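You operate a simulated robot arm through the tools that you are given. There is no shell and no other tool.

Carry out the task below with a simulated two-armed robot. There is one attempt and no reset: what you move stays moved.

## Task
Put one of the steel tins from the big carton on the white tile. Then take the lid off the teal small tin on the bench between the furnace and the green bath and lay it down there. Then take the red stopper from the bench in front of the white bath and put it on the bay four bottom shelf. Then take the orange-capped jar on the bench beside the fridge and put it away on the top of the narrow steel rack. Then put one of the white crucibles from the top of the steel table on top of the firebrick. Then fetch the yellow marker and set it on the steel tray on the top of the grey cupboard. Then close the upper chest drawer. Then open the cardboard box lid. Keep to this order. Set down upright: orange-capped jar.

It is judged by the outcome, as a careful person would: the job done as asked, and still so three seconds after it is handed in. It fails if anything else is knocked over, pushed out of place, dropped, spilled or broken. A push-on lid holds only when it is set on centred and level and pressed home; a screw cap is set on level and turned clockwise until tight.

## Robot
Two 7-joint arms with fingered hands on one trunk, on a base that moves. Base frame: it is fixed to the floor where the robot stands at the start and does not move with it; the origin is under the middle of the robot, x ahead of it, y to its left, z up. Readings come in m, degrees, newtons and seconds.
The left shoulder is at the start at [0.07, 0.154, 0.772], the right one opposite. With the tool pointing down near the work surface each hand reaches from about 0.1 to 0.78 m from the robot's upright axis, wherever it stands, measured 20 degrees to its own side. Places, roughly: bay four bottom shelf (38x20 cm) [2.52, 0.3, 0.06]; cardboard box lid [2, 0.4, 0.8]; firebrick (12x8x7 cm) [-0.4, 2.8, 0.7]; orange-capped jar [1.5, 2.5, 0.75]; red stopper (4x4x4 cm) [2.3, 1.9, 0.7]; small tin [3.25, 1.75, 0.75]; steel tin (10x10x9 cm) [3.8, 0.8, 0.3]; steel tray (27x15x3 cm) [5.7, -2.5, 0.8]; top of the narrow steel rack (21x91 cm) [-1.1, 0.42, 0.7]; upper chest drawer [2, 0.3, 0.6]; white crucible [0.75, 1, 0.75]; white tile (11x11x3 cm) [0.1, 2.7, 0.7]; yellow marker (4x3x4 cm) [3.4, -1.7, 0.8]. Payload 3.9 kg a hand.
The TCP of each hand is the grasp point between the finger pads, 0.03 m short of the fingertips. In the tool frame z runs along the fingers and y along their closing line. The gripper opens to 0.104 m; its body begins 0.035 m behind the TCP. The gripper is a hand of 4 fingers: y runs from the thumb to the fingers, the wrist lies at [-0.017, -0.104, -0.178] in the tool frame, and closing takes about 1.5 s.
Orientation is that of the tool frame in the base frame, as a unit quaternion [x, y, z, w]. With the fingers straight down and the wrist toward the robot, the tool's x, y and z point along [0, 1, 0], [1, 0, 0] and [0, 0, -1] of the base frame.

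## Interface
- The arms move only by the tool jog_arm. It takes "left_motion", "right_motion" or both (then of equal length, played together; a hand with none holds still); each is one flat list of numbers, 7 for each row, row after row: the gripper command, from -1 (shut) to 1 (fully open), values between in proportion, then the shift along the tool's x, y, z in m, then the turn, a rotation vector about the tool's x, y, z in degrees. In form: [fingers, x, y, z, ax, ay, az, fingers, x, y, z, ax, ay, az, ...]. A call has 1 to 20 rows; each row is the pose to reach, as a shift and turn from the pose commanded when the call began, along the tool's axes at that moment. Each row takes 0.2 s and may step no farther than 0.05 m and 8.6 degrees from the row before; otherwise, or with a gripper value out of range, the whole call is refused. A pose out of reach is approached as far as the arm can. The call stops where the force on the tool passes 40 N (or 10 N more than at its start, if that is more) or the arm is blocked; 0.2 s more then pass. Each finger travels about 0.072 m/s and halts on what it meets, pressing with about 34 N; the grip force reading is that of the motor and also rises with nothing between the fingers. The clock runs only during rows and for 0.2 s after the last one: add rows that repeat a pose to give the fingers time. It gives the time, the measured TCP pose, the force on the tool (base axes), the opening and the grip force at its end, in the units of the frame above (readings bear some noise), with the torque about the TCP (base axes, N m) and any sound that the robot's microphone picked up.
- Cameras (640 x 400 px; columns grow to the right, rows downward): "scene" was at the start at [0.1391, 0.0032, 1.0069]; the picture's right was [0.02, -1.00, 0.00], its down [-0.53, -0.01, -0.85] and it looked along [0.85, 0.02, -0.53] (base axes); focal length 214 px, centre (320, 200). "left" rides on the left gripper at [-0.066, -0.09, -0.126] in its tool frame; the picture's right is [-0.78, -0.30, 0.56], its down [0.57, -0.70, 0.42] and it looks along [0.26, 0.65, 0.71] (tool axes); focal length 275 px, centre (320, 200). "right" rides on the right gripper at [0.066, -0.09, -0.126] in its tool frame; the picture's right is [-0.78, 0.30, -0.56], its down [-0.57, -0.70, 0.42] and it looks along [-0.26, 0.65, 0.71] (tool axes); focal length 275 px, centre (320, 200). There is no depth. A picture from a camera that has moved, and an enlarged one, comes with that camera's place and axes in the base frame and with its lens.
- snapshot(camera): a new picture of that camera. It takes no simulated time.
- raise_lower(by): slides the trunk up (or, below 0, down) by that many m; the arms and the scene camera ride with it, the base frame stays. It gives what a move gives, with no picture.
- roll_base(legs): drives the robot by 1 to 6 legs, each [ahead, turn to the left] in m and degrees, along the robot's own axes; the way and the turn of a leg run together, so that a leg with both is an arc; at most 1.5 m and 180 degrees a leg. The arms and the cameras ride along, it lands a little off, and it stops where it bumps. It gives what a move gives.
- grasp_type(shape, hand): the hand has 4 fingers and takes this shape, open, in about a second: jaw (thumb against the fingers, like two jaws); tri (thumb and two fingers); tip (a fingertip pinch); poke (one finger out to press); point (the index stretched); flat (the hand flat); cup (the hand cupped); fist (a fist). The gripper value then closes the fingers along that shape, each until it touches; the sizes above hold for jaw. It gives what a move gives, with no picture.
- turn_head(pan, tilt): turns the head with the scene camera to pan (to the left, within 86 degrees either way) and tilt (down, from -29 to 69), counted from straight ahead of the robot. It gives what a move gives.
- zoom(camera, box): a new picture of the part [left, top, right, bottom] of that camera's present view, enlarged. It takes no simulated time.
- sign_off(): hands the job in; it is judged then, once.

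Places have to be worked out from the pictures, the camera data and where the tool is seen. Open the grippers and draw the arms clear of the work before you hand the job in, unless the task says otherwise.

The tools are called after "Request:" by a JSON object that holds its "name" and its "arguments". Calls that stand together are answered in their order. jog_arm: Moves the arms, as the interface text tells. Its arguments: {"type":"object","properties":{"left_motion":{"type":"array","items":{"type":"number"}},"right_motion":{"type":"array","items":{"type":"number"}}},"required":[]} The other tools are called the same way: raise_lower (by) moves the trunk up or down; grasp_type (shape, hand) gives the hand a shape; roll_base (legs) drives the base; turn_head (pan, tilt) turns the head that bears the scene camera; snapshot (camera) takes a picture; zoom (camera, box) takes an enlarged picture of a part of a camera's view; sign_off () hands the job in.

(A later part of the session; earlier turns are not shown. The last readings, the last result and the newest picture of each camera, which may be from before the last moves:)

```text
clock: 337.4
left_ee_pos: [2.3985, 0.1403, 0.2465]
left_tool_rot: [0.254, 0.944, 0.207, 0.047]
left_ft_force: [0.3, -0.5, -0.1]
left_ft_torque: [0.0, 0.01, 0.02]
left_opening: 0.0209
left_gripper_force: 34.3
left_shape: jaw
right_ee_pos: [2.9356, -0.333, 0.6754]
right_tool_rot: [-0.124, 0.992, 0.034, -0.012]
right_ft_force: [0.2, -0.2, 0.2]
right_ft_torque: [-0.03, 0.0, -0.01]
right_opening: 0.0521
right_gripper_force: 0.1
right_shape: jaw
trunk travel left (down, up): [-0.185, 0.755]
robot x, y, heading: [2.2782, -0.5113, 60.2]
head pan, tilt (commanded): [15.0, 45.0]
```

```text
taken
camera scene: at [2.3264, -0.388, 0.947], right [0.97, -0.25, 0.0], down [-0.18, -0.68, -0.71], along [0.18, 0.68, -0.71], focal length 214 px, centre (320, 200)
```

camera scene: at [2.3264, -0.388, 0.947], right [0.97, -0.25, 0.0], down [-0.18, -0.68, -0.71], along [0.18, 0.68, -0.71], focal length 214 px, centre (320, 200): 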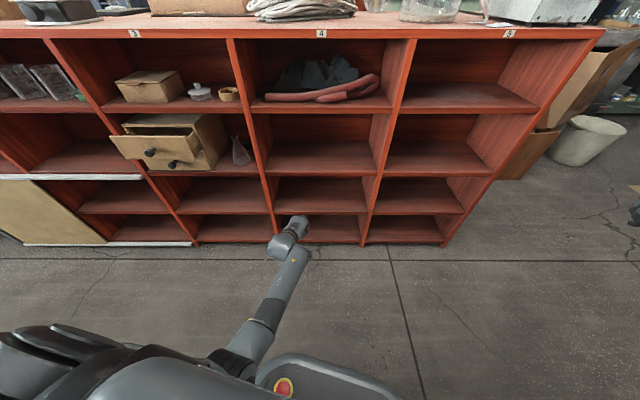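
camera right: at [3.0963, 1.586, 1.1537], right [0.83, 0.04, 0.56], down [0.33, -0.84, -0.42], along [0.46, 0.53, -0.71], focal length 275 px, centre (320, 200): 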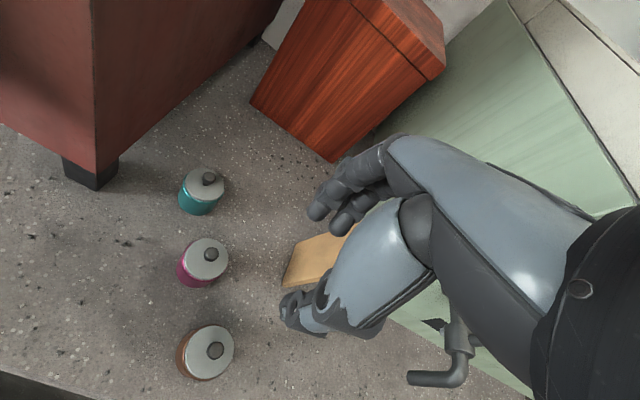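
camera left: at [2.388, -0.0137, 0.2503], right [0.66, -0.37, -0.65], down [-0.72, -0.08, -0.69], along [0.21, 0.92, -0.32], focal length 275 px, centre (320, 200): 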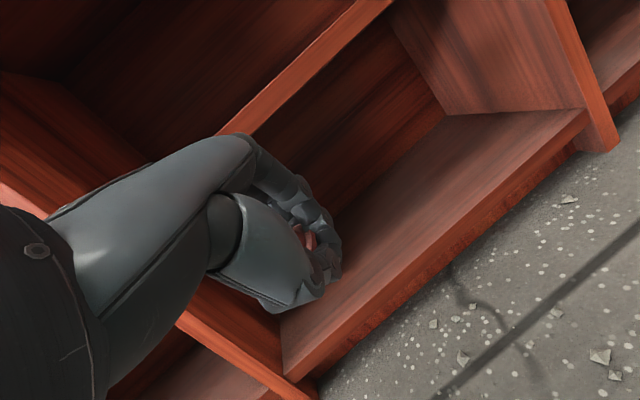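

Now the arm is extended in front of the base. I lower in steps and verify the hand comes down the full amount.

Request:
{"name": "raise_lower", "arguments": {"by": -0.06}}

Request:
{"name": "raise_lower", "arguments": {"by": -0.06}}

Request:
{"name": "snapshot", "arguments": {"camera": "left"}}

Request:
{"name": "zoom", "arguments": {"camera": "scene", "box": [200, 130, 440, 290]}}

```text
clock: 338.4
left_ee_pos: [2.3979, 0.1394, 0.1865]
left_tool_rot: [0.253, 0.944, 0.207, 0.046]
left_ft_force: [0.7, -1.0, 0.2]
left_ft_torque: [0.03, -0.01, -0.03]
left_opening: 0.0211
left_gripper_force: 34.2
left_shape: jaw
right_ee_pos: [2.9355, -0.3337, 0.6171]
right_tool_rot: [-0.124, 0.992, 0.034, -0.011]
right_ft_force: [0.2, -0.3, 0.7]
right_ft_torque: [0.04, 0.01, -0.02]
right_opening: 0.0519
right_gripper_force: 0.1
right_shape: jaw
trunk travel left (down, up): [-0.125, 0.815]
robot x, y, heading: [2.2792, -0.5151, 60.3]
head pan, tilt (commanded): [15.0, 45.0]
```

```text
clock: 339.4
left_ee_pos: [2.3978, 0.1421, 0.1474]
left_tool_rot: [0.254, 0.941, 0.22, 0.046]
left_ft_force: [-0.9, -0.8, 0.4]
left_ft_torque: [-0.02, 0.0, 0.0]
left_opening: 0.021
left_gripper_force: 34.1
left_shape: jaw
right_ee_pos: [2.9363, -0.3396, 0.5635]
right_tool_rot: [-0.124, 0.991, 0.042, -0.012]
right_ft_force: [-0.1, 1.1, -0.5]
right_ft_torque: [-0.01, -0.01, 0.01]
right_opening: 0.0516
right_gripper_force: 0.3
right_shape: jaw
trunk travel left (down, up): [-0.065, 0.875]
robot x, y, heading: [2.2832, -0.51, 60.2]
head pan, tilt (commanded): [15.0, 45.0]
```

```text
taken
camera left: at [2.3907, -0.0091, 0.2183], right [0.65, -0.4, -0.65], down [-0.73, -0.09, -0.67], along [0.21, 0.91, -0.35], focal length 275 px, centre (320, 200)
```

left: 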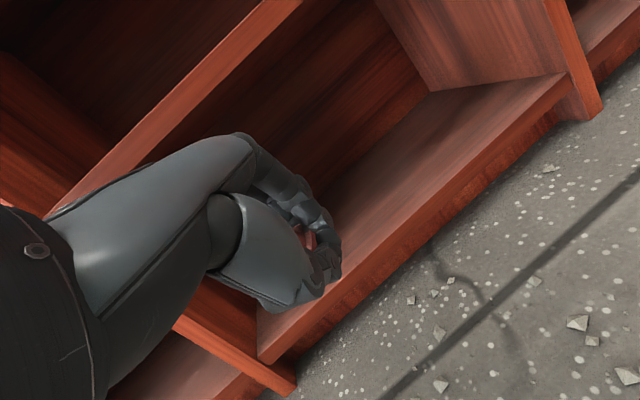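

```text
2.50 times, centred on (320, 210) of scene
camera zoom: at [2.327, -0.3995, 0.833], right [0.97, -0.26, -0.01], down [-0.18, -0.67, -0.72], along [0.18, 0.69, -0.7], focal length 536 px, centre (320, 175)
```

zoom: 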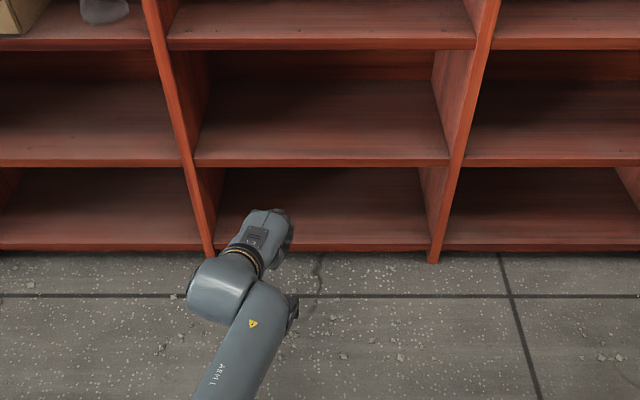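

The elbow again starts to touch my base, so the trunk can't go lower. I raise the trunk 4 cm and lower the hand with the arm instead.

Request:
{"name": "raise_lower", "arguments": {"by": 0.05}}

Request:
{"name": "jog_arm", "arguments": {"left_motion": [-1, 0, -0.008, 0.018, 0, 0, 0, -1, -0.001, -0.016, 0.036, 0, 0, 0, -1, -0.001, -0.024, 0.053, 0, 0, 0, -1, -0.001, -0.031, 0.068, 0, 0, 0, -1, -0.001, -0.031, 0.068, 0, 0, 0]}}

Request:
{"name": "snapshot", "arguments": {"camera": "left"}}

```text
clock: 340.4
left_ee_pos: [2.3984, 0.1389, 0.1759]
left_tool_rot: [0.254, 0.944, 0.206, 0.047]
left_ft_force: [0.0, -0.3, -0.4]
left_ft_torque: [0.01, -0.01, -0.03]
left_opening: 0.0212
left_gripper_force: 34.1
left_shape: jaw
right_ee_pos: [2.9359, -0.3327, 0.6053]
right_tool_rot: [-0.125, 0.992, 0.033, -0.012]
right_ft_force: [0.5, 0.7, -0.4]
right_ft_torque: [-0.02, 0.0, -0.04]
right_opening: 0.0519
right_gripper_force: 0.0
right_shape: jaw
trunk travel left (down, up): [-0.115, 0.825]
robot x, y, heading: [2.2807, -0.5107, 59.9]
head pan, tilt (commanded): [15.0, 45.0]
```

```text
clock: 341.6
left_ee_pos: [2.3981, 0.1396, 0.1012]
left_tool_rot: [0.253, 0.944, 0.207, 0.048]
left_ft_force: [1.0, -0.7, 0.8]
left_ft_torque: [0.02, -0.01, -0.01]
left_opening: 0.021
left_gripper_force: 34.1
left_shape: jaw
right_ee_pos: [2.9357, -0.3335, 0.6053]
right_tool_rot: [-0.125, 0.992, 0.034, -0.012]
right_ft_force: [0.0, 1.0, 0.5]
right_ft_torque: [-0.02, -0.02, -0.01]
right_opening: 0.0519
right_gripper_force: 0.0
right_shape: jaw
trunk travel left (down, up): [-0.115, 0.825]
robot x, y, heading: [2.2838, -0.5121, 60.3]
head pan, tilt (commanded): [15.0, 45.0]
```

```text
taken
camera left: at [2.3904, -0.0104, 0.1767], right [0.65, -0.41, -0.64], down [-0.74, -0.11, -0.67], along [0.21, 0.9, -0.38], focal length 275 px, centre (320, 200)
```

left: 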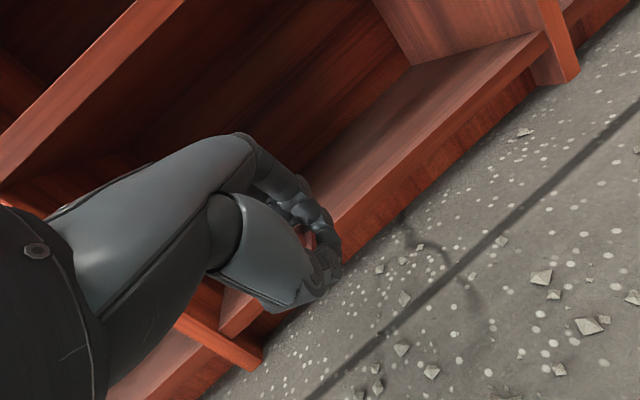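

Slightly too low to pass over the shelf lip; I raise the hand 3.2 cm, then roll the base forward to insert it.

Request:
{"name": "jog_arm", "arguments": {"left_motion": [-1, 0.0003, 0.0066, -0.0146, 0, 0, 0, -1, 0.0005, 0.0132, -0.029, 0, 0, 0]}}

Request:
{"name": "roll_base", "arguments": {"legs": [[0.07, 0]]}}

Request:
{"name": "snapshot", "arguments": {"camera": "left"}}

Request:
{"name": "zoom", "arguments": {"camera": "scene", "box": [200, 130, 440, 290]}}

```text
clock: 342.2
left_ee_pos: [2.3968, 0.139, 0.134]
left_tool_rot: [0.253, 0.944, 0.208, 0.047]
left_ft_force: [0.5, -0.2, 0.3]
left_ft_torque: [0.0, 0.01, 0.01]
left_opening: 0.021
left_gripper_force: 34.2
left_shape: jaw
right_ee_pos: [2.9361, -0.3333, 0.6066]
right_tool_rot: [-0.125, 0.991, 0.034, -0.012]
right_ft_force: [0.2, 0.2, -0.2]
right_ft_torque: [-0.03, -0.04, -0.06]
right_opening: 0.0516
right_gripper_force: 0.1
right_shape: jaw
trunk travel left (down, up): [-0.115, 0.825]
robot x, y, heading: [2.2818, -0.5137, 60.3]
head pan, tilt (commanded): [15.0, 45.0]
```

```text
clock: 343.2
left_ee_pos: [2.4322, 0.2005, 0.1331]
left_tool_rot: [0.254, 0.944, 0.206, 0.047]
left_ft_force: [0.2, -0.2, -0.8]
left_ft_torque: [-0.02, 0.02, 0.0]
left_opening: 0.0208
left_gripper_force: 33.6
left_shape: jaw
right_ee_pos: [2.9708, -0.2732, 0.6056]
right_tool_rot: [-0.124, 0.992, 0.034, -0.012]
right_ft_force: [0.0, -0.2, -0.3]
right_ft_torque: [0.01, -0.01, 0.01]
right_opening: 0.0518
right_gripper_force: 0.1
right_shape: jaw
trunk travel left (down, up): [-0.115, 0.825]
robot x, y, heading: [2.3184, -0.4484, 60.0]
head pan, tilt (commanded): [15.0, 45.0]
```

```text
taken
camera left: at [2.4255, 0.051, 0.2086], right [0.64, -0.42, -0.64], down [-0.74, -0.11, -0.67], along [0.21, 0.9, -0.38], focal length 275 px, centre (320, 200)
```

left: 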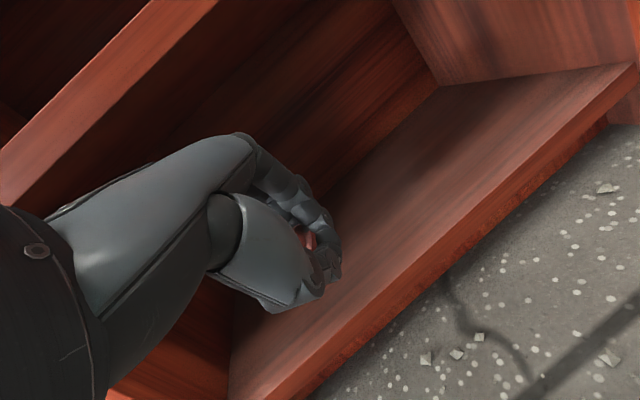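

```text
2.50 times, centred on (320, 210) of scene
camera zoom: at [2.3615, -0.3271, 0.8769], right [0.97, -0.26, 0.0], down [-0.18, -0.68, -0.71], along [0.18, 0.68, -0.71], focal length 536 px, centre (320, 175)
```

zoom: 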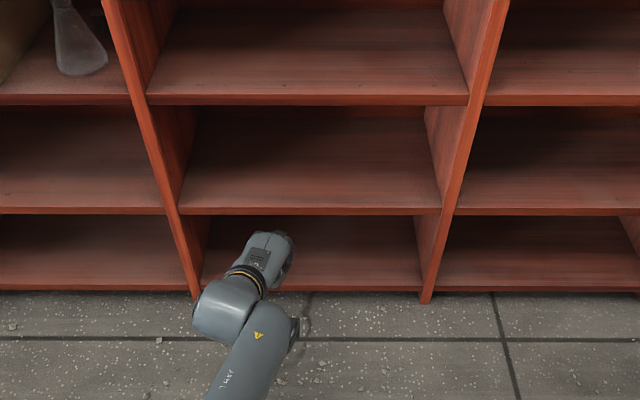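

The hand is at the front plane with good clearances. I roll 6.5 cm further in.

Request:
{"name": "roll_base", "arguments": {"legs": [[0.065, 0]]}}

Request:
{"name": "snapshot", "arguments": {"camera": "left"}}

Request:
{"name": "zoom", "arguments": {"camera": "scene", "box": [200, 130, 440, 290]}}

```text
clock: 344.2
left_ee_pos: [2.4647, 0.256, 0.1333]
left_tool_rot: [0.255, 0.944, 0.206, 0.047]
left_ft_force: [-0.4, -0.3, 0.5]
left_ft_torque: [0.01, 0.03, 0.03]
left_opening: 0.0209
left_gripper_force: 33.5
left_shape: jaw
right_ee_pos: [3.0033, -0.2171, 0.6053]
right_tool_rot: [-0.124, 0.992, 0.035, -0.013]
right_ft_force: [-0.6, 0.6, 0.2]
right_ft_torque: [-0.02, -0.01, 0.02]
right_opening: 0.052
right_gripper_force: 0.0
right_shape: jaw
trunk travel left (down, up): [-0.115, 0.825]
robot x, y, heading: [2.3496, -0.3972, 60.2]
head pan, tilt (commanded): [15.0, 45.0]
```

```text
taken
camera left: at [2.4574, 0.1065, 0.2086], right [0.64, -0.42, -0.64], down [-0.74, -0.11, -0.67], along [0.21, 0.9, -0.38], focal length 275 px, centre (320, 200)
```

left: 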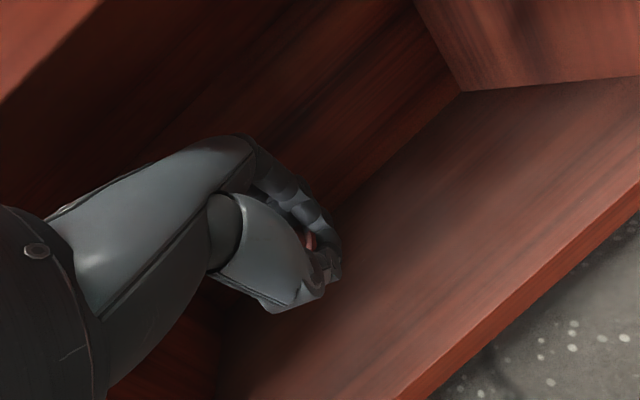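

```text
2.50 times, centred on (320, 210) of scene
camera zoom: at [2.3934, -0.2715, 0.8769], right [0.97, -0.26, 0.0], down [-0.18, -0.68, -0.71], along [0.18, 0.68, -0.71], focal length 536 px, centre (320, 175)
```

zoom: 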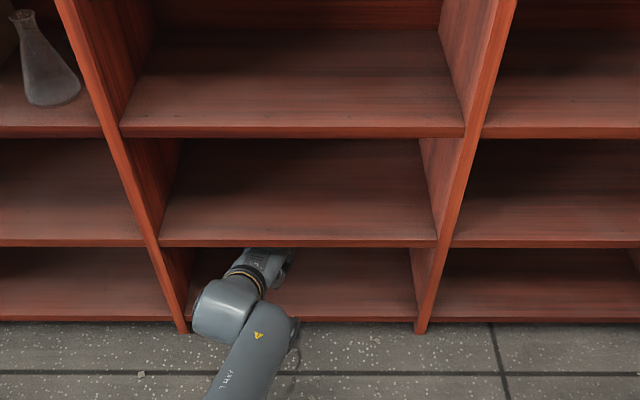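

The hand is well inside the bay. I lower gently until the stopper touches the shelf.

Request:
{"name": "jog_arm", "arguments": {"left_motion": [-1, 0, -0.005, 0.011, 0, 0, 0, -1, 0, -0.008, 0.018, 0, 0, 0, -1, 0, -0.01, 0.022, 0, 0, 0]}}

Request:
{"name": "jog_arm", "arguments": {"left_motion": [-1, 0, -0.0016, 0.0036, 0, 0, 0, -1, 0, -0.003, 0.007, 0, 0, 0]}}

```text
clock: 345.0
left_ee_pos: [2.4633, 0.2558, 0.1081]
left_tool_rot: [0.255, 0.944, 0.207, 0.047]
left_ft_force: [0.4, -0.2, 0.3]
left_ft_torque: [0.02, 0.01, -0.03]
left_opening: 0.0209
left_gripper_force: 33.5
left_shape: jaw
right_ee_pos: [3.0023, -0.2178, 0.6071]
right_tool_rot: [-0.124, 0.992, 0.033, -0.012]
right_ft_force: [0.9, -0.7, 0.0]
right_ft_torque: [-0.03, -0.01, 0.0]
right_opening: 0.052
right_gripper_force: 0.1
right_shape: jaw
trunk travel left (down, up): [-0.115, 0.825]
robot x, y, heading: [2.3462, -0.3953, 60.4]
head pan, tilt (commanded): [15.0, 45.0]
```

```text
clock: 345.6
left_ee_pos: [2.4643, 0.2564, 0.1007]
left_tool_rot: [0.255, 0.943, 0.206, 0.048]
left_ft_force: [0.1, -0.4, 0.5]
left_ft_torque: [0.02, 0.0, -0.01]
left_opening: 0.021
left_gripper_force: 34.1
left_shape: jaw
right_ee_pos: [3.0027, -0.2171, 0.6066]
right_tool_rot: [-0.124, 0.992, 0.033, -0.012]
right_ft_force: [-0.4, -0.1, -0.1]
right_ft_torque: [0.01, 0.0, -0.02]
right_opening: 0.052
right_gripper_force: 0.1
right_shape: jaw
trunk travel left (down, up): [-0.115, 0.825]
robot x, y, heading: [2.3483, -0.3925, 60.1]
head pan, tilt (commanded): [15.0, 45.0]
```

Request:
{"name": "jog_arm", "arguments": {"left_motion": [-1, 0, -0.002, 0.0045, 0, 0, 0, -1, 0, -0.004, 0.009, 0, 0, 0]}}

Request:
{"name": "snapshot", "arguments": {"camera": "left"}}

```text
clock: 346.2
left_ee_pos: [2.4652, 0.2576, 0.0911]
left_tool_rot: [0.254, 0.943, 0.208, 0.048]
left_ft_force: [0.1, 0.9, 0.1]
left_ft_torque: [0.01, 0.04, 0.0]
left_opening: 0.0209
left_gripper_force: 34.5
left_shape: jaw
right_ee_pos: [3.0024, -0.218, 0.606]
right_tool_rot: [-0.124, 0.992, 0.034, -0.012]
right_ft_force: [-0.3, -1.0, 0.5]
right_ft_torque: [0.02, -0.01, 0.01]
right_opening: 0.0518
right_gripper_force: 0.1
right_shape: jaw
trunk travel left (down, up): [-0.115, 0.825]
robot x, y, heading: [2.3508, -0.395, 60.0]
head pan, tilt (commanded): [15.0, 45.0]
```

```text
taken
camera left: at [2.457, 0.1068, 0.1669], right [0.64, -0.42, -0.64], down [-0.74, -0.11, -0.67], along [0.21, 0.9, -0.38], focal length 275 px, centre (320, 200)
```

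left: 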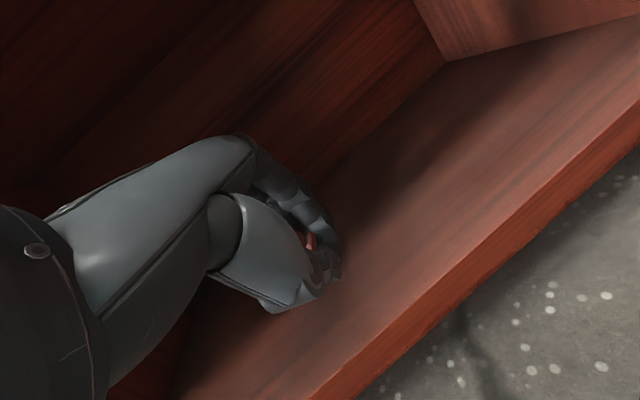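

Still no contact (z=0.091); I continue down in small steps.

Request:
{"name": "jog_arm", "arguments": {"left_motion": [-1, 0, -0.002, 0.0045, 0, 0, 0, -1, 0, -0.004, 0.009, 0, 0, 0]}}

Request:
{"name": "jog_arm", "arguments": {"left_motion": [-1, 0, -0.002, 0.0045, 0, 0, 0, -1, 0, -0.003, 0.007, 0, 0, 0]}}

```text
clock: 346.8
left_ee_pos: [2.4652, 0.2582, 0.0844]
left_tool_rot: [0.253, 0.943, 0.21, 0.047]
left_ft_force: [-1.8, -3.1, 9.5]
left_ft_torque: [-0.01, -0.09, 0.02]
left_opening: 0.0214
left_gripper_force: 33.9
left_shape: jaw
right_ee_pos: [3.003, -0.2191, 0.6068]
right_tool_rot: [-0.123, 0.992, 0.035, -0.012]
right_ft_force: [-0.3, -0.1, 0.1]
right_ft_torque: [-0.04, 0.06, -0.03]
right_opening: 0.052
right_gripper_force: 0.0
right_shape: jaw
trunk travel left (down, up): [-0.115, 0.825]
robot x, y, heading: [2.3482, -0.3959, 60.1]
head pan, tilt (commanded): [15.0, 45.0]
```

```text
clock: 347.6
left_ee_pos: [2.4677, 0.2616, 0.0829]
left_tool_rot: [0.254, 0.941, 0.217, 0.049]
left_ft_force: [0.6, 0.1, 13.6]
left_ft_torque: [0.12, -0.19, 0.0]
left_opening: 0.0227
left_gripper_force: 34.1
left_shape: jaw
right_ee_pos: [3.0032, -0.2186, 0.6057]
right_tool_rot: [-0.124, 0.992, 0.034, -0.013]
right_ft_force: [-1.2, 0.4, -0.4]
right_ft_torque: [0.0, 0.01, 0.03]
right_opening: 0.052
right_gripper_force: 0.1
right_shape: jaw
trunk travel left (down, up): [-0.115, 0.825]
robot x, y, heading: [2.3463, -0.3971, 60.0]
head pan, tilt (commanded): [15.0, 45.0]
stopped in row 2 (left hand): the force on the tool passed its limit at 41 N (the readings are from after the stop); the commanded pose is now the measured one
```

Contact with the shelf. I ease up 2 mm and open slowly to release the stopper.

Request:
{"name": "jog_arm", "arguments": {"left_motion": [-1, 0, 0.001, -0.002, 0, 0, 0, -0.6, 0, 0.001, -0.002, 0, 0, 0, -0.4, 0, 0.001, -0.002, 0, 0, 0, -0.1, 0, 0.001, -0.002, 0, 0, 0, 0.1, 0, 0.001, -0.002, 0, 0, 0, 0.1, 0, 0.001, -0.002, 0, 0, 0, 0.1, 0, 0.001, -0.002, 0, 0, 0]}}

Request:
{"name": "snapshot", "arguments": {"camera": "left"}}

```text
clock: 349.1
left_ee_pos: [2.468, 0.2625, 0.0827]
left_tool_rot: [0.254, 0.941, 0.217, 0.049]
left_ft_force: [3.4, 6.3, 20.9]
left_ft_torque: [0.16, -0.24, 0.09]
left_opening: 0.0463
left_gripper_force: 0.0
left_shape: jaw
right_ee_pos: [3.0027, -0.2192, 0.6077]
right_tool_rot: [-0.123, 0.992, 0.036, -0.012]
right_ft_force: [0.5, 0.5, -0.7]
right_ft_torque: [0.03, 0.04, -0.02]
right_opening: 0.0517
right_gripper_force: 0.0
right_shape: jaw
trunk travel left (down, up): [-0.115, 0.825]
robot x, y, heading: [2.3463, -0.3976, 60.3]
head pan, tilt (commanded): [15.0, 45.0]
```

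```text
taken
camera left: at [2.4586, 0.1106, 0.1571], right [0.65, -0.4, -0.64], down [-0.73, -0.1, -0.68], along [0.21, 0.91, -0.36], focal length 275 px, centre (320, 200)
```

left: 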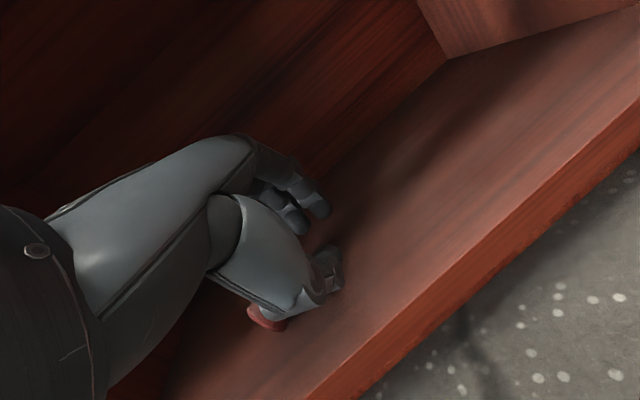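

The stopper is on the shelf beside the thumb (about 7 cm inside). I lift the hand 4 cm and look again before withdrawing.

Request:
{"name": "jog_arm", "arguments": {"left_motion": [0.1, 0.0002, 0.004, -0.009, 0, 0, 0, 0.1, 0.0004, 0.0085, -0.019, 0, 0, 0, 0.1, 0.0007, 0.0166, -0.0364, 0, 0, 0]}}

Request:
{"name": "snapshot", "arguments": {"camera": "left"}}

```text
clock: 349.9
left_ee_pos: [2.4637, 0.2577, 0.1183]
left_tool_rot: [0.254, 0.943, 0.209, 0.048]
left_ft_force: [-0.6, -0.1, 0.3]
left_ft_torque: [-0.07, -0.03, -0.01]
left_opening: 0.0566
left_gripper_force: 0.1
left_shape: jaw
right_ee_pos: [3.0018, -0.218, 0.6062]
right_tool_rot: [-0.124, 0.992, 0.033, -0.012]
right_ft_force: [0.5, 0.5, 0.0]
right_ft_torque: [0.0, 0.0, 0.01]
right_opening: 0.0518
right_gripper_force: 0.0
right_shape: jaw
trunk travel left (down, up): [-0.115, 0.825]
robot x, y, heading: [2.346, -0.3937, 60.0]
head pan, tilt (commanded): [15.0, 45.0]
```

```text
taken
camera left: at [2.456, 0.1083, 0.1931], right [0.65, -0.41, -0.64], down [-0.73, -0.11, -0.67], along [0.21, 0.91, -0.37], focal length 275 px, centre (320, 200)
```

left: 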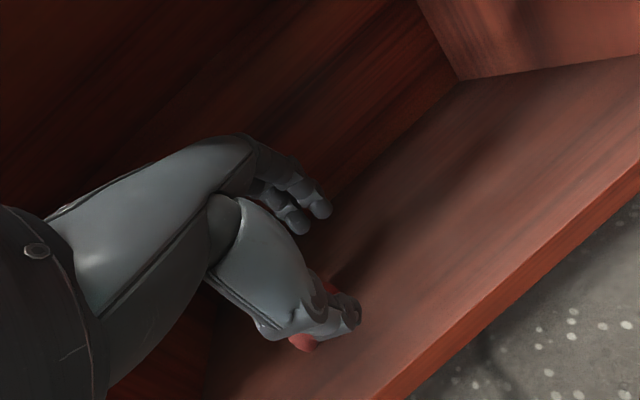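

The stopper lies about 5 cm to the left of the hand's centre line. I shift the hand 3 cm right, away from it, and then withdraw the base straight back.

Request:
{"name": "jog_arm", "arguments": {"left_motion": [0.1, -0.015, 0.004, -0.008, 0, 0, 0, 0.1, -0.03, 0.006, -0.014, 0, 0, 0, 0.1, -0.04, 0.006, -0.014, 0, 0, 0]}}

Request:
{"name": "snapshot", "arguments": {"camera": "left"}}

```text
clock: 350.9
left_ee_pos: [2.4519, 0.2585, 0.1256]
left_tool_rot: [0.254, 0.942, 0.217, 0.007]
left_ft_force: [-0.4, -0.1, 0.3]
left_ft_torque: [0.0, 0.0, -0.03]
left_opening: 0.0569
left_gripper_force: 0.1
left_shape: jaw
right_ee_pos: [3.0022, -0.2171, 0.6062]
right_tool_rot: [-0.125, 0.992, 0.034, -0.013]
right_ft_force: [-0.9, 0.8, 0.2]
right_ft_torque: [-0.03, -0.01, 0.01]
right_opening: 0.0518
right_gripper_force: 0.1
right_shape: jaw
trunk travel left (down, up): [-0.115, 0.825]
robot x, y, heading: [2.3483, -0.3945, 60.5]
head pan, tilt (commanded): [15.0, 45.0]
stopped in row 3 (left hand): the arm was blocked; the commanded pose is now the measured one
```

```text
taken
camera left: at [2.4522, 0.1054, 0.1961], right [0.6, -0.38, -0.7], down [-0.78, -0.1, -0.62], along [0.17, 0.92, -0.35], focal length 275 px, centre (320, 200)
```

left: 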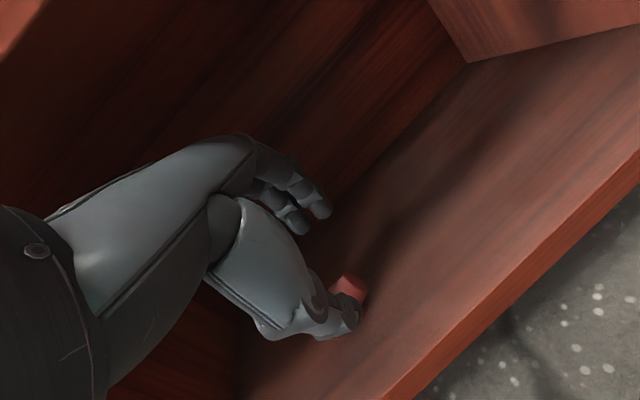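

The stopper actually stands upright right between thumb and fingers. I raise the trunk 2.5 cm so the fingers pass over it, and check.

Request:
{"name": "raise_lower", "arguments": {"by": 0.022}}

Request:
{"name": "snapshot", "arguments": {"camera": "left"}}

```text
clock: 351.6
left_ee_pos: [2.4519, 0.2573, 0.1483]
left_tool_rot: [0.255, 0.942, 0.216, 0.008]
left_ft_force: [0.4, -0.4, 0.3]
left_ft_torque: [-0.03, 0.01, 0.01]
left_opening: 0.0567
left_gripper_force: 0.1
left_shape: jaw
right_ee_pos: [3.002, -0.2165, 0.6272]
right_tool_rot: [-0.124, 0.992, 0.033, -0.012]
right_ft_force: [0.2, -0.1, -0.3]
right_ft_torque: [0.04, -0.03, -0.02]
right_opening: 0.0521
right_gripper_force: 0.0
right_shape: jaw
trunk travel left (down, up): [-0.137, 0.803]
robot x, y, heading: [2.3486, -0.3947, 60.0]
head pan, tilt (commanded): [15.0, 45.0]
```

```text
taken
camera left: at [2.4526, 0.1052, 0.2182], right [0.6, -0.38, -0.7], down [-0.78, -0.1, -0.62], along [0.17, 0.92, -0.35], focal length 275 px, centre (320, 200)
```

left: 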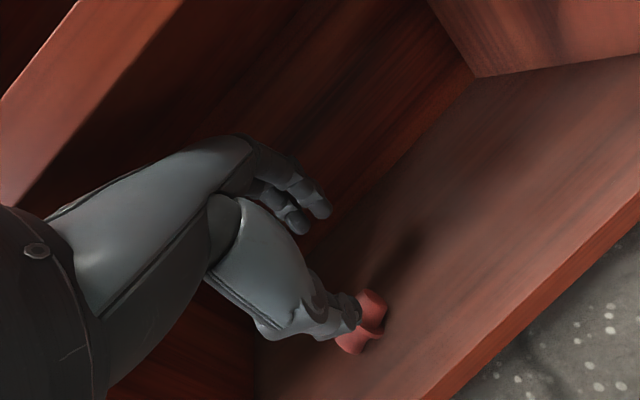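

The fingers now clear the stopper. I roll the base back 20 cm to withdraw.

Request:
{"name": "roll_base", "arguments": {"legs": [[-0.2, 0]]}}

Request:
{"name": "snapshot", "arguments": {"camera": "left"}}

Request:
{"name": "zoom", "arguments": {"camera": "scene", "box": [200, 130, 440, 290]}}

```text
clock: 353.2
left_ee_pos: [2.3539, 0.0812, 0.1494]
left_tool_rot: [0.256, 0.942, 0.215, 0.008]
left_ft_force: [0.2, 0.1, 0.3]
left_ft_torque: [-0.01, -0.01, 0.03]
left_opening: 0.0566
left_gripper_force: 0.0
left_shape: jaw
right_ee_pos: [2.9018, -0.3943, 0.6275]
right_tool_rot: [-0.123, 0.992, 0.034, -0.012]
right_ft_force: [0.0, -0.8, 0.1]
right_ft_torque: [-0.02, 0.02, -0.01]
right_opening: 0.052
right_gripper_force: 0.1
right_shape: jaw
trunk travel left (down, up): [-0.137, 0.803]
robot x, y, heading: [2.2484, -0.5709, 60.1]
head pan, tilt (commanded): [15.0, 45.0]
```

```text
taken
camera left: at [2.3527, -0.0709, 0.2185], right [0.6, -0.38, -0.7], down [-0.78, -0.09, -0.62], along [0.17, 0.92, -0.35], focal length 275 px, centre (320, 200)
```

left: 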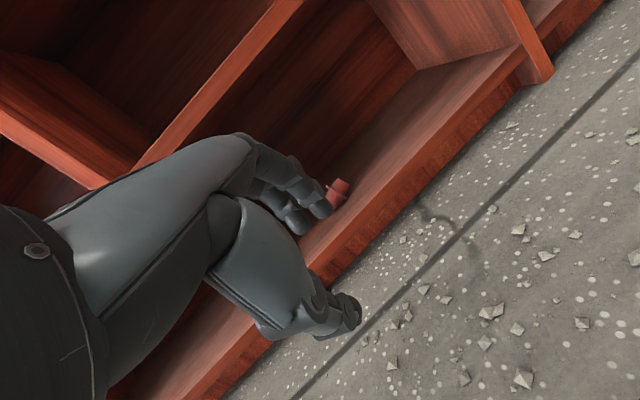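

```text
2.50 times, centred on (320, 210) of scene
camera zoom: at [2.2922, -0.4479, 0.899], right [0.97, -0.26, 0.0], down [-0.18, -0.68, -0.71], along [0.18, 0.68, -0.71], focal length 536 px, centre (320, 175)
```

zoom: 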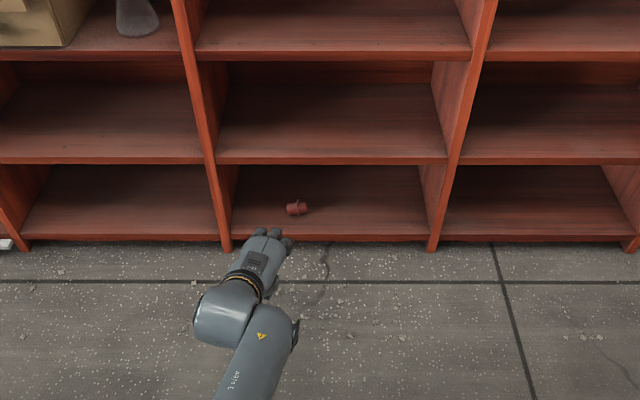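

The stopper lies safely on bay four's bottom shelf: job 3 done. Now I raise the trunk, level and fold the left arm for the drive to the jar by the fridge.

Request:
{"name": "raise_lower", "arguments": {"by": 0.4}}

Request:
{"name": "raise_lower", "arguments": {"by": 0.39}}

Request:
{"name": "jog_arm", "arguments": {"left_motion": [0.1, 0, 0, 0, 6, -1.4, -0.1, 0.1, 0, 0, 0, 12, -2.7, -0.2, 0.1, 0, 0, 0, 18, -4.1, -0.3, 0.1, 0, 0, 0, 24.2, -5.5, -0.4, 0.1, 0, -0.04, -0.018, 24.2, -5.5, -0.4, 0.1, 0.001, -0.08, -0.036, 24.2, -5.5, -0.4, 0.1, 0.002, -0.12, -0.054, 24.2, -5.5, -0.4, 0.1, 0.002, -0.16, -0.072, 24.2, -5.5, -0.4, 0.1, 0.003, -0.2, -0.09, 24.2, -5.5, -0.4, 0.1, 0.003, -0.24, -0.108, 24.2, -5.5, -0.4, 0.1, 0.004, -0.28, -0.126, 24.2, -5.5, -0.4]}}

```text
clock: 357.1
left_ee_pos: [2.3526, 0.0818, 0.5491]
left_tool_rot: [0.256, 0.942, 0.217, 0.007]
left_ft_force: [0.0, -0.2, -0.8]
left_ft_torque: [0.03, 0.02, 0.0]
left_opening: 0.0565
left_gripper_force: 0.2
left_shape: jaw
right_ee_pos: [2.9019, -0.3937, 1.0281]
right_tool_rot: [-0.123, 0.992, 0.033, -0.011]
right_ft_force: [-0.8, 0.1, 0.5]
right_ft_torque: [-0.01, -0.02, -0.02]
right_opening: 0.0517
right_gripper_force: 0.0
right_shape: jaw
trunk travel left (down, up): [-0.537, 0.403]
robot x, y, heading: [2.2472, -0.5703, 59.9]
head pan, tilt (commanded): [15.0, 45.0]
```

```text
clock: 360.8
left_ee_pos: [2.3531, 0.0821, 0.9389]
left_tool_rot: [0.257, 0.942, 0.216, 0.008]
left_ft_force: [0.7, 0.4, 0.1]
left_ft_torque: [0.01, 0.02, -0.03]
left_opening: 0.0569
left_gripper_force: 0.1
left_shape: jaw
right_ee_pos: [2.9021, -0.3939, 1.4181]
right_tool_rot: [-0.123, 0.992, 0.034, -0.012]
right_ft_force: [0.4, -0.2, -0.1]
right_ft_torque: [-0.03, -0.01, 0.0]
right_opening: 0.0519
right_gripper_force: 0.1
right_shape: jaw
trunk travel left (down, up): [-0.927, 0.013]
robot x, y, heading: [2.2464, -0.5716, 59.8]
head pan, tilt (commanded): [15.0, 45.0]
```

```text
clock: 363.2
left_ee_pos: [2.2005, -0.1838, 0.9398]
left_tool_rot: [0.259, 0.966, 0.002, 0.0]
left_ft_force: [0.4, -0.2, -0.1]
left_ft_torque: [0.0, 0.02, 0.0]
left_opening: 0.0571
left_gripper_force: 0.1
left_shape: jaw
right_ee_pos: [2.9005, -0.3962, 1.4197]
right_tool_rot: [-0.123, 0.992, 0.035, -0.013]
right_ft_force: [-0.7, -0.1, 0.1]
right_ft_torque: [0.01, -0.01, -0.01]
right_opening: 0.0518
right_gripper_force: 0.0
right_shape: jaw
trunk travel left (down, up): [-0.927, 0.013]
robot x, y, heading: [2.2478, -0.5708, 60.0]
head pan, tilt (commanded): [15.0, 45.0]
```

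Left arm is level and tucked. In this open aisle I also try to restore the right arm: rotate its yaw back outward and lower it.

Request:
{"name": "jog_arm", "arguments": {"right_motion": [0, 0, 0, 0.02, 0, 0, 7.5, 0, 0, 0, 0.04, 0, 0, 15, 0, 0, 0, 0.06, 0, 0, 22.5, 0, 0, 0, 0.08, 0, 0, 30, 0, 0, 0, 0.1, 0, 0, 37.5, 0, 0, 0, 0.12, 0, 0, 44, 0, 0, 0, 0.15, 0, 0, 44, 0, 0, 0, 0.18, 0, 0, 44, 0, 0, 0, 0.21, 0, 0, 44, 0, 0, 0, 0.24, 0, 0, 44]}}

Request:
{"name": "turn_head", "arguments": {"pan": -60, "tilt": 35}}

Request:
{"name": "snapshot", "arguments": {"camera": "scene"}}

```text
clock: 365.4
left_ee_pos: [2.2005, -0.1835, 0.9382]
left_tool_rot: [0.259, 0.966, 0.002, 0.0]
left_ft_force: [-0.3, -0.2, 0.4]
left_ft_torque: [-0.02, -0.02, -0.01]
left_opening: 0.0569
left_gripper_force: 0.0
left_shape: jaw
right_ee_pos: [2.8957, -0.3805, 1.1758]
right_tool_rot: [0.257, 0.966, 0.028, -0.024]
right_ft_force: [0.3, -0.2, 0.4]
right_ft_torque: [0.0, 0.01, 0.01]
right_opening: 0.052
right_gripper_force: 0.0
right_shape: jaw
right hand out of reach, approached as far as the arm can: row 4, 5, 6
trunk travel left (down, up): [-0.927, 0.013]
robot x, y, heading: [2.2452, -0.5679, 60.2]
head pan, tilt (commanded): [15.0, 45.0]
```

```text
clock: 366.9
left_ee_pos: [2.2018, -0.1826, 0.939]
left_tool_rot: [0.258, 0.966, 0.002, 0.0]
left_ft_force: [-0.3, 0.6, -1.0]
left_ft_torque: [0.0, 0.01, -0.02]
left_opening: 0.0574
left_gripper_force: 0.0
left_shape: jaw
right_ee_pos: [2.8944, -0.379, 1.1778]
right_tool_rot: [0.257, 0.966, 0.028, -0.025]
right_ft_force: [-0.5, 0.1, -0.2]
right_ft_torque: [0.04, 0.02, -0.01]
right_opening: 0.0519
right_gripper_force: 0.0
right_shape: jaw
trunk travel left (down, up): [-0.927, 0.013]
robot x, y, heading: [2.2482, -0.5703, 59.9]
head pan, tilt (commanded): [-60.0, 35.0]
```

```text
taken
camera scene: at [2.3595, -0.5261, 1.7038], right [0.0, -1.0, 0.0], down [-0.57, 0.0, -0.82], along [0.82, 0.0, -0.57], focal length 214 px, centre (320, 200)
```

scene: 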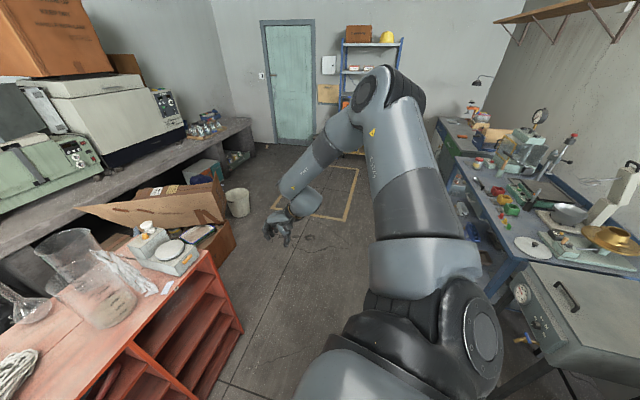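

Yaw is back to neutral though the elbow is still high. I continue lowering the right hand and bringing it nearer the centre line.

Request:
{"name": "jog_arm", "arguments": {"right_motion": [0, 0.02, 0, 0.035, 0, 0, 0, 0, 0.04, 0, 0.07, 0, 0, 0, 0, 0.06, 0, 0.105, 0, 0, 0, 0, 0.08, 0, 0.14, 0, 0, 0, 0, 0.1, 0, 0.175, 0, 0, 0, 0, 0.12, 0, 0.21, 0, 0, 0, 0, 0.14, 0, 0.245, 0, 0, 0, 0, 0.16, 0, 0.28, 0, 0, 0, 0, 0.18, 0, 0.31, 0, 0, 0, 0, 0.2, 0, 0.34, 0, 0, 0]}}

Request:
{"name": "snapshot", "arguments": {"camera": "scene"}}

```text
clock: 369.1
left_ee_pos: [2.2004, -0.1843, 0.9386]
left_tool_rot: [0.258, 0.966, 0.001, 0.0]
left_ft_force: [-0.5, 0.0, -0.6]
left_ft_torque: [0.01, 0.0, 0.01]
left_opening: 0.0569
left_gripper_force: 0.2
left_shape: jaw
right_ee_pos: [2.7482, -0.3269, 1.1138]
right_tool_rot: [0.257, 0.966, 0.025, -0.024]
right_ft_force: [-0.4, -0.3, 0.4]
right_ft_torque: [0.02, 0.0, 0.0]
right_opening: 0.0521
right_gripper_force: 0.2
right_shape: jaw
right hand out of reach, approached as far as the arm can: row 2, 3, 4, 5, 6, 7, 8, 9, 10
trunk travel left (down, up): [-0.927, 0.013]
robot x, y, heading: [2.2451, -0.5712, 59.9]
head pan, tilt (commanded): [-60.0, 35.0]
```

```text
taken
camera scene: at [2.3582, -0.5263, 1.7039], right [0.0, -1.0, 0.0], down [-0.57, 0.0, -0.82], along [0.82, 0.0, -0.57], focal length 214 px, centre (320, 200)
```

scene: 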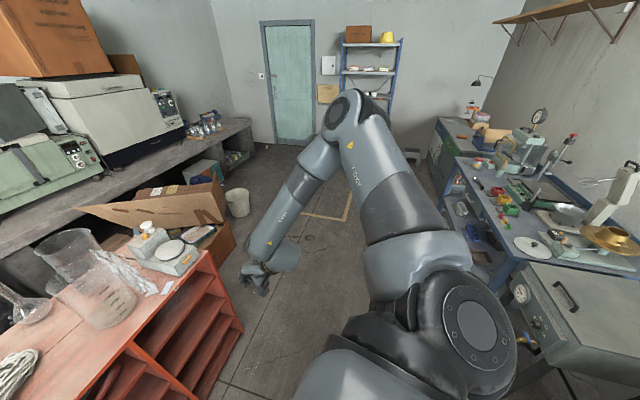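

I don't need the right arm for the remaining jobs, so I simply stow it high and close, out of the way of benches.

Request:
{"name": "jog_arm", "arguments": {"right_motion": [0, 0, 0, -0.05, 0, 0, 0, 0, 0, 0, -0.1, 0, 0, 0, 0, 0, 0, -0.15, 0, 0, 0, 0, 0, 0, -0.2, 0, 0, 0, 0, 0, 0, -0.25, 0, 0, 0, 0, 0, 0, -0.3, 0, 0, 0, 0, 0, 0, -0.35, 0, 0, 0, 0, 0, 0, -0.4, 0, 0, 0, 0, 0, 0, -0.45, 0, 0, 0, 0, 0, 0, -0.5, 0, 0, 0, 0, 0, 0, -0.55, 0, 0, 0, 0, 0, -0.04, -0.58, 0, 0, 0, 0, 0, -0.08, -0.58, 0, 0, 0, 0, 0, -0.12, -0.58, 0, 0, 0]}}

Request:
{"name": "snapshot", "arguments": {"camera": "scene"}}

```text
clock: 372.1
left_ee_pos: [2.2016, -0.1843, 0.9394]
left_tool_rot: [0.259, 0.966, 0.003, -0.001]
left_ft_force: [0.1, -0.7, -0.4]
left_ft_torque: [0.01, -0.01, 0.0]
left_opening: 0.0571
left_gripper_force: 0.1
left_shape: jaw
right_ee_pos: [2.7131, -0.467, 1.6872]
right_tool_rot: [0.259, 0.965, 0.027, -0.024]
right_ft_force: [0.2, 0.2, 1.1]
right_ft_torque: [0.02, 0.02, -0.03]
right_opening: 0.0519
right_gripper_force: 0.1
right_shape: jaw
trunk travel left (down, up): [-0.927, 0.013]
robot x, y, heading: [2.2484, -0.5701, 60.2]
head pan, tilt (commanded): [-60.0, 35.0]
```

```text
taken
camera scene: at [2.3611, -0.5279, 1.7036], right [0.0, -1.0, 0.0], down [-0.57, 0.0, -0.82], along [0.82, 0.0, -0.57], focal length 214 px, centre (320, 200)
```

scene: 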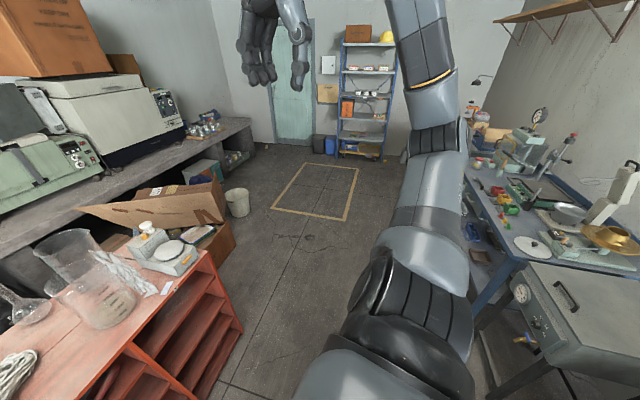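

The right arm is now stowed high. I drive back up the main aisle and around the steel table toward the fridge bench.

Request:
{"name": "roll_base", "arguments": {"legs": [[0, 101], [1.25, 0], [1.25, 0]]}}

Request:
{"name": "roll_base", "arguments": {"legs": [[0, -67], [1.42, 0], [0, -96]]}}

Request:
{"name": "turn_head", "arguments": {"pan": 10, "tilt": 35}}

Request:
{"name": "snapshot", "arguments": {"camera": "scene"}}

```text
clock: 388.7
left_ee_pos: [-0.5212, 0.0414, 0.9387]
left_tool_rot: [-0.6, 0.8, 0.001, -0.001]
left_ft_force: [-0.1, -0.6, 0.6]
left_ft_torque: [-0.03, -0.01, 0.04]
left_opening: 0.0568
left_gripper_force: 0.1
left_shape: jaw
right_ee_pos: [-0.3691, 0.6025, 1.6897]
right_tool_rot: [-0.6, 0.799, -0.003, -0.036]
right_ft_force: [-0.3, -0.2, -0.1]
right_ft_torque: [-0.01, -0.02, 0.0]
right_opening: 0.0519
right_gripper_force: 0.0
right_shape: jaw
trunk travel left (down, up): [-0.927, 0.013]
robot x, y, heading: [-0.1549, 0.1807, 163.9]
head pan, tilt (commanded): [-60.0, 35.0]
```

```text
clock: 402.6
left_ee_pos: [-0.0371, 1.8205, 0.9396]
left_tool_rot: [0.692, 0.722, 0.001, 0.0]
left_ft_force: [-1.0, 0.2, 0.4]
left_ft_torque: [0.02, 0.02, 0.0]
left_opening: 0.0571
left_gripper_force: 0.1
left_shape: jaw
right_ee_pos: [-0.0019, 1.2393, 1.6879]
right_tool_rot: [0.691, 0.722, 0.035, -0.01]
right_ft_force: [0.4, 0.2, -0.7]
right_ft_torque: [0.0, 0.04, -0.01]
right_opening: 0.0521
right_gripper_force: 0.1
right_shape: jaw
trunk travel left (down, up): [-0.927, 0.013]
robot x, y, heading: [-0.3375, 1.5747, 2.2]
head pan, tilt (commanded): [-60.0, 35.0]
```

```text
clock: 404.0
left_ee_pos: [-0.0367, 1.8206, 0.9385]
left_tool_rot: [0.692, 0.722, 0.002, 0.001]
left_ft_force: [0.9, 0.3, 0.8]
left_ft_torque: [0.03, 0.0, -0.01]
left_opening: 0.0571
left_gripper_force: 0.0
left_shape: jaw
right_ee_pos: [-0.0021, 1.2389, 1.6879]
right_tool_rot: [0.69, 0.723, 0.035, -0.008]
right_ft_force: [0.0, -0.3, 0.1]
right_ft_torque: [0.03, -0.04, 0.03]
right_opening: 0.0521
right_gripper_force: 0.1
right_shape: jaw
trunk travel left (down, up): [-0.927, 0.013]
robot x, y, heading: [-0.3387, 1.572, 2.5]
head pan, tilt (commanded): [10.0, 35.0]
```

```text
taken
camera scene: at [-0.2045, 1.5967, 1.7038], right [0.22, -0.98, 0.0], down [-0.56, -0.12, -0.82], along [0.8, 0.18, -0.57], focal length 214 px, centre (320, 200)
```

scene: 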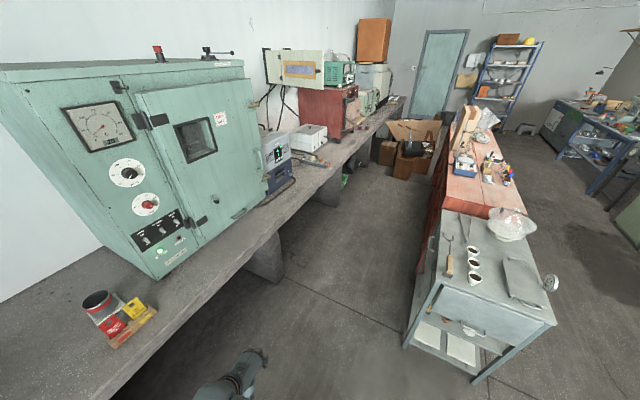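

The way ahead between table and bench is clear. I drive 1.75 m to the fridge area.

Request:
{"name": "roll_base", "arguments": {"legs": [[1.2, 0], [0.5, -2]]}}

Request:
{"name": "turn_head", "arguments": {"pan": 60, "tilt": 40}}

Request:
{"name": "snapshot", "arguments": {"camera": "scene"}}

Request:
{"name": "zoom", "arguments": {"camera": "scene", "box": [240, 120, 400, 220]}}

```text
clock: 412.7
left_ee_pos: [1.669, 1.8987, 0.94]
left_tool_rot: [0.7, 0.715, 0.003, 0.001]
left_ft_force: [-0.5, 0.8, 0.3]
left_ft_torque: [-0.01, 0.02, -0.03]
left_opening: 0.0569
left_gripper_force: 0.1
left_shape: jaw
right_ee_pos: [1.6899, 1.3163, 1.6892]
right_tool_rot: [0.697, 0.716, 0.036, -0.007]
right_ft_force: [-0.5, 0.5, 0.7]
right_ft_torque: [-0.01, 0.0, 0.05]
right_opening: 0.0519
right_gripper_force: 0.0
right_shape: jaw
trunk travel left (down, up): [-0.927, 0.013]
robot x, y, heading: [1.3618, 1.6592, 1.2]
head pan, tilt (commanded): [10.0, 35.0]
```

```text
clock: 413.9
left_ee_pos: [1.6694, 1.8984, 0.9389]
left_tool_rot: [0.7, 0.714, 0.002, 0.001]
left_ft_force: [-0.2, -0.1, -0.4]
left_ft_torque: [-0.05, 0.0, -0.01]
left_opening: 0.0572
left_gripper_force: 0.1
left_shape: jaw
right_ee_pos: [1.6917, 1.3151, 1.6876]
right_tool_rot: [0.698, 0.715, 0.036, -0.007]
right_ft_force: [0.9, -0.7, 0.4]
right_ft_torque: [0.02, 0.02, -0.02]
right_opening: 0.0518
right_gripper_force: 0.1
right_shape: jaw
trunk travel left (down, up): [-0.927, 0.013]
robot x, y, heading: [1.3594, 1.6589, 1.3]
head pan, tilt (commanded): [60.0, 40.0]
```

```text
taken
camera scene: at [1.4519, 1.7345, 1.6963], right [0.88, -0.48, 0.0], down [-0.31, -0.56, -0.77], along [0.37, 0.67, -0.64], focal length 214 px, centre (320, 200)
```

scene: 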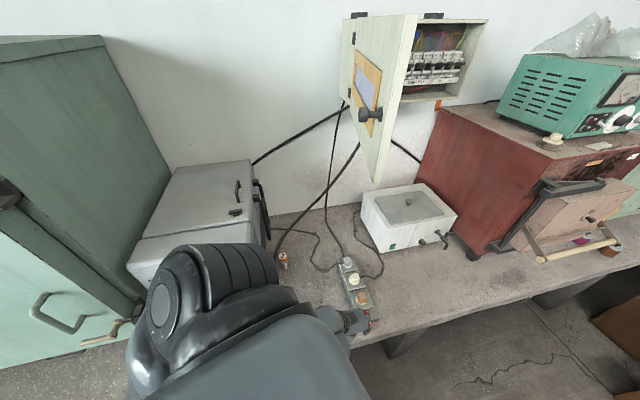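

```text
4.00 times, centred on (320, 170) of scene
camera zoom: at [1.4519, 1.7345, 1.6963], right [0.88, -0.48, 0.0], down [-0.31, -0.56, -0.77], along [0.37, 0.67, -0.64], focal length 858 px, centre (320, 320)
```

zoom: 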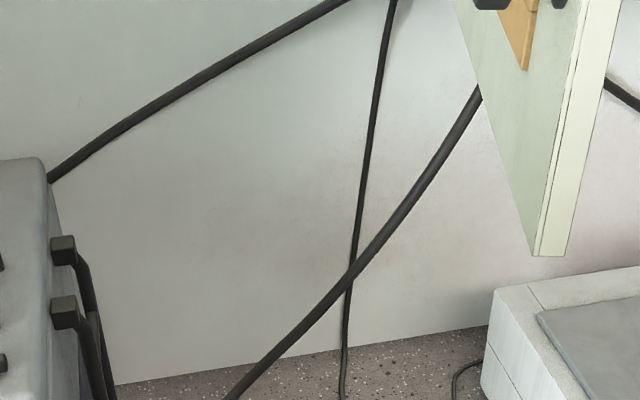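

The jar is at about pixel (283, 262), near the fridge's cables. I zoom there.

Request:
{"name": "zoom", "arguments": {"camera": "scene", "box": [230, 210, 390, 330]}}

```text
3.33 times, centred on (310, 270) of scene
camera zoom: at [1.4519, 1.7345, 1.6963], right [0.88, -0.48, 0.0], down [-0.31, -0.56, -0.77], along [0.37, 0.67, -0.64], focal length 715 px, centre (353, -33)
```

zoom: 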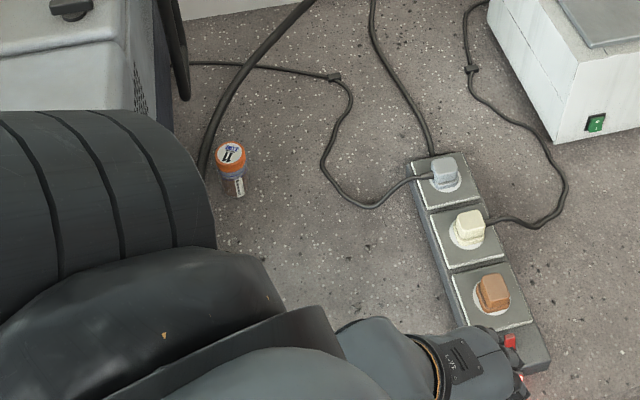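

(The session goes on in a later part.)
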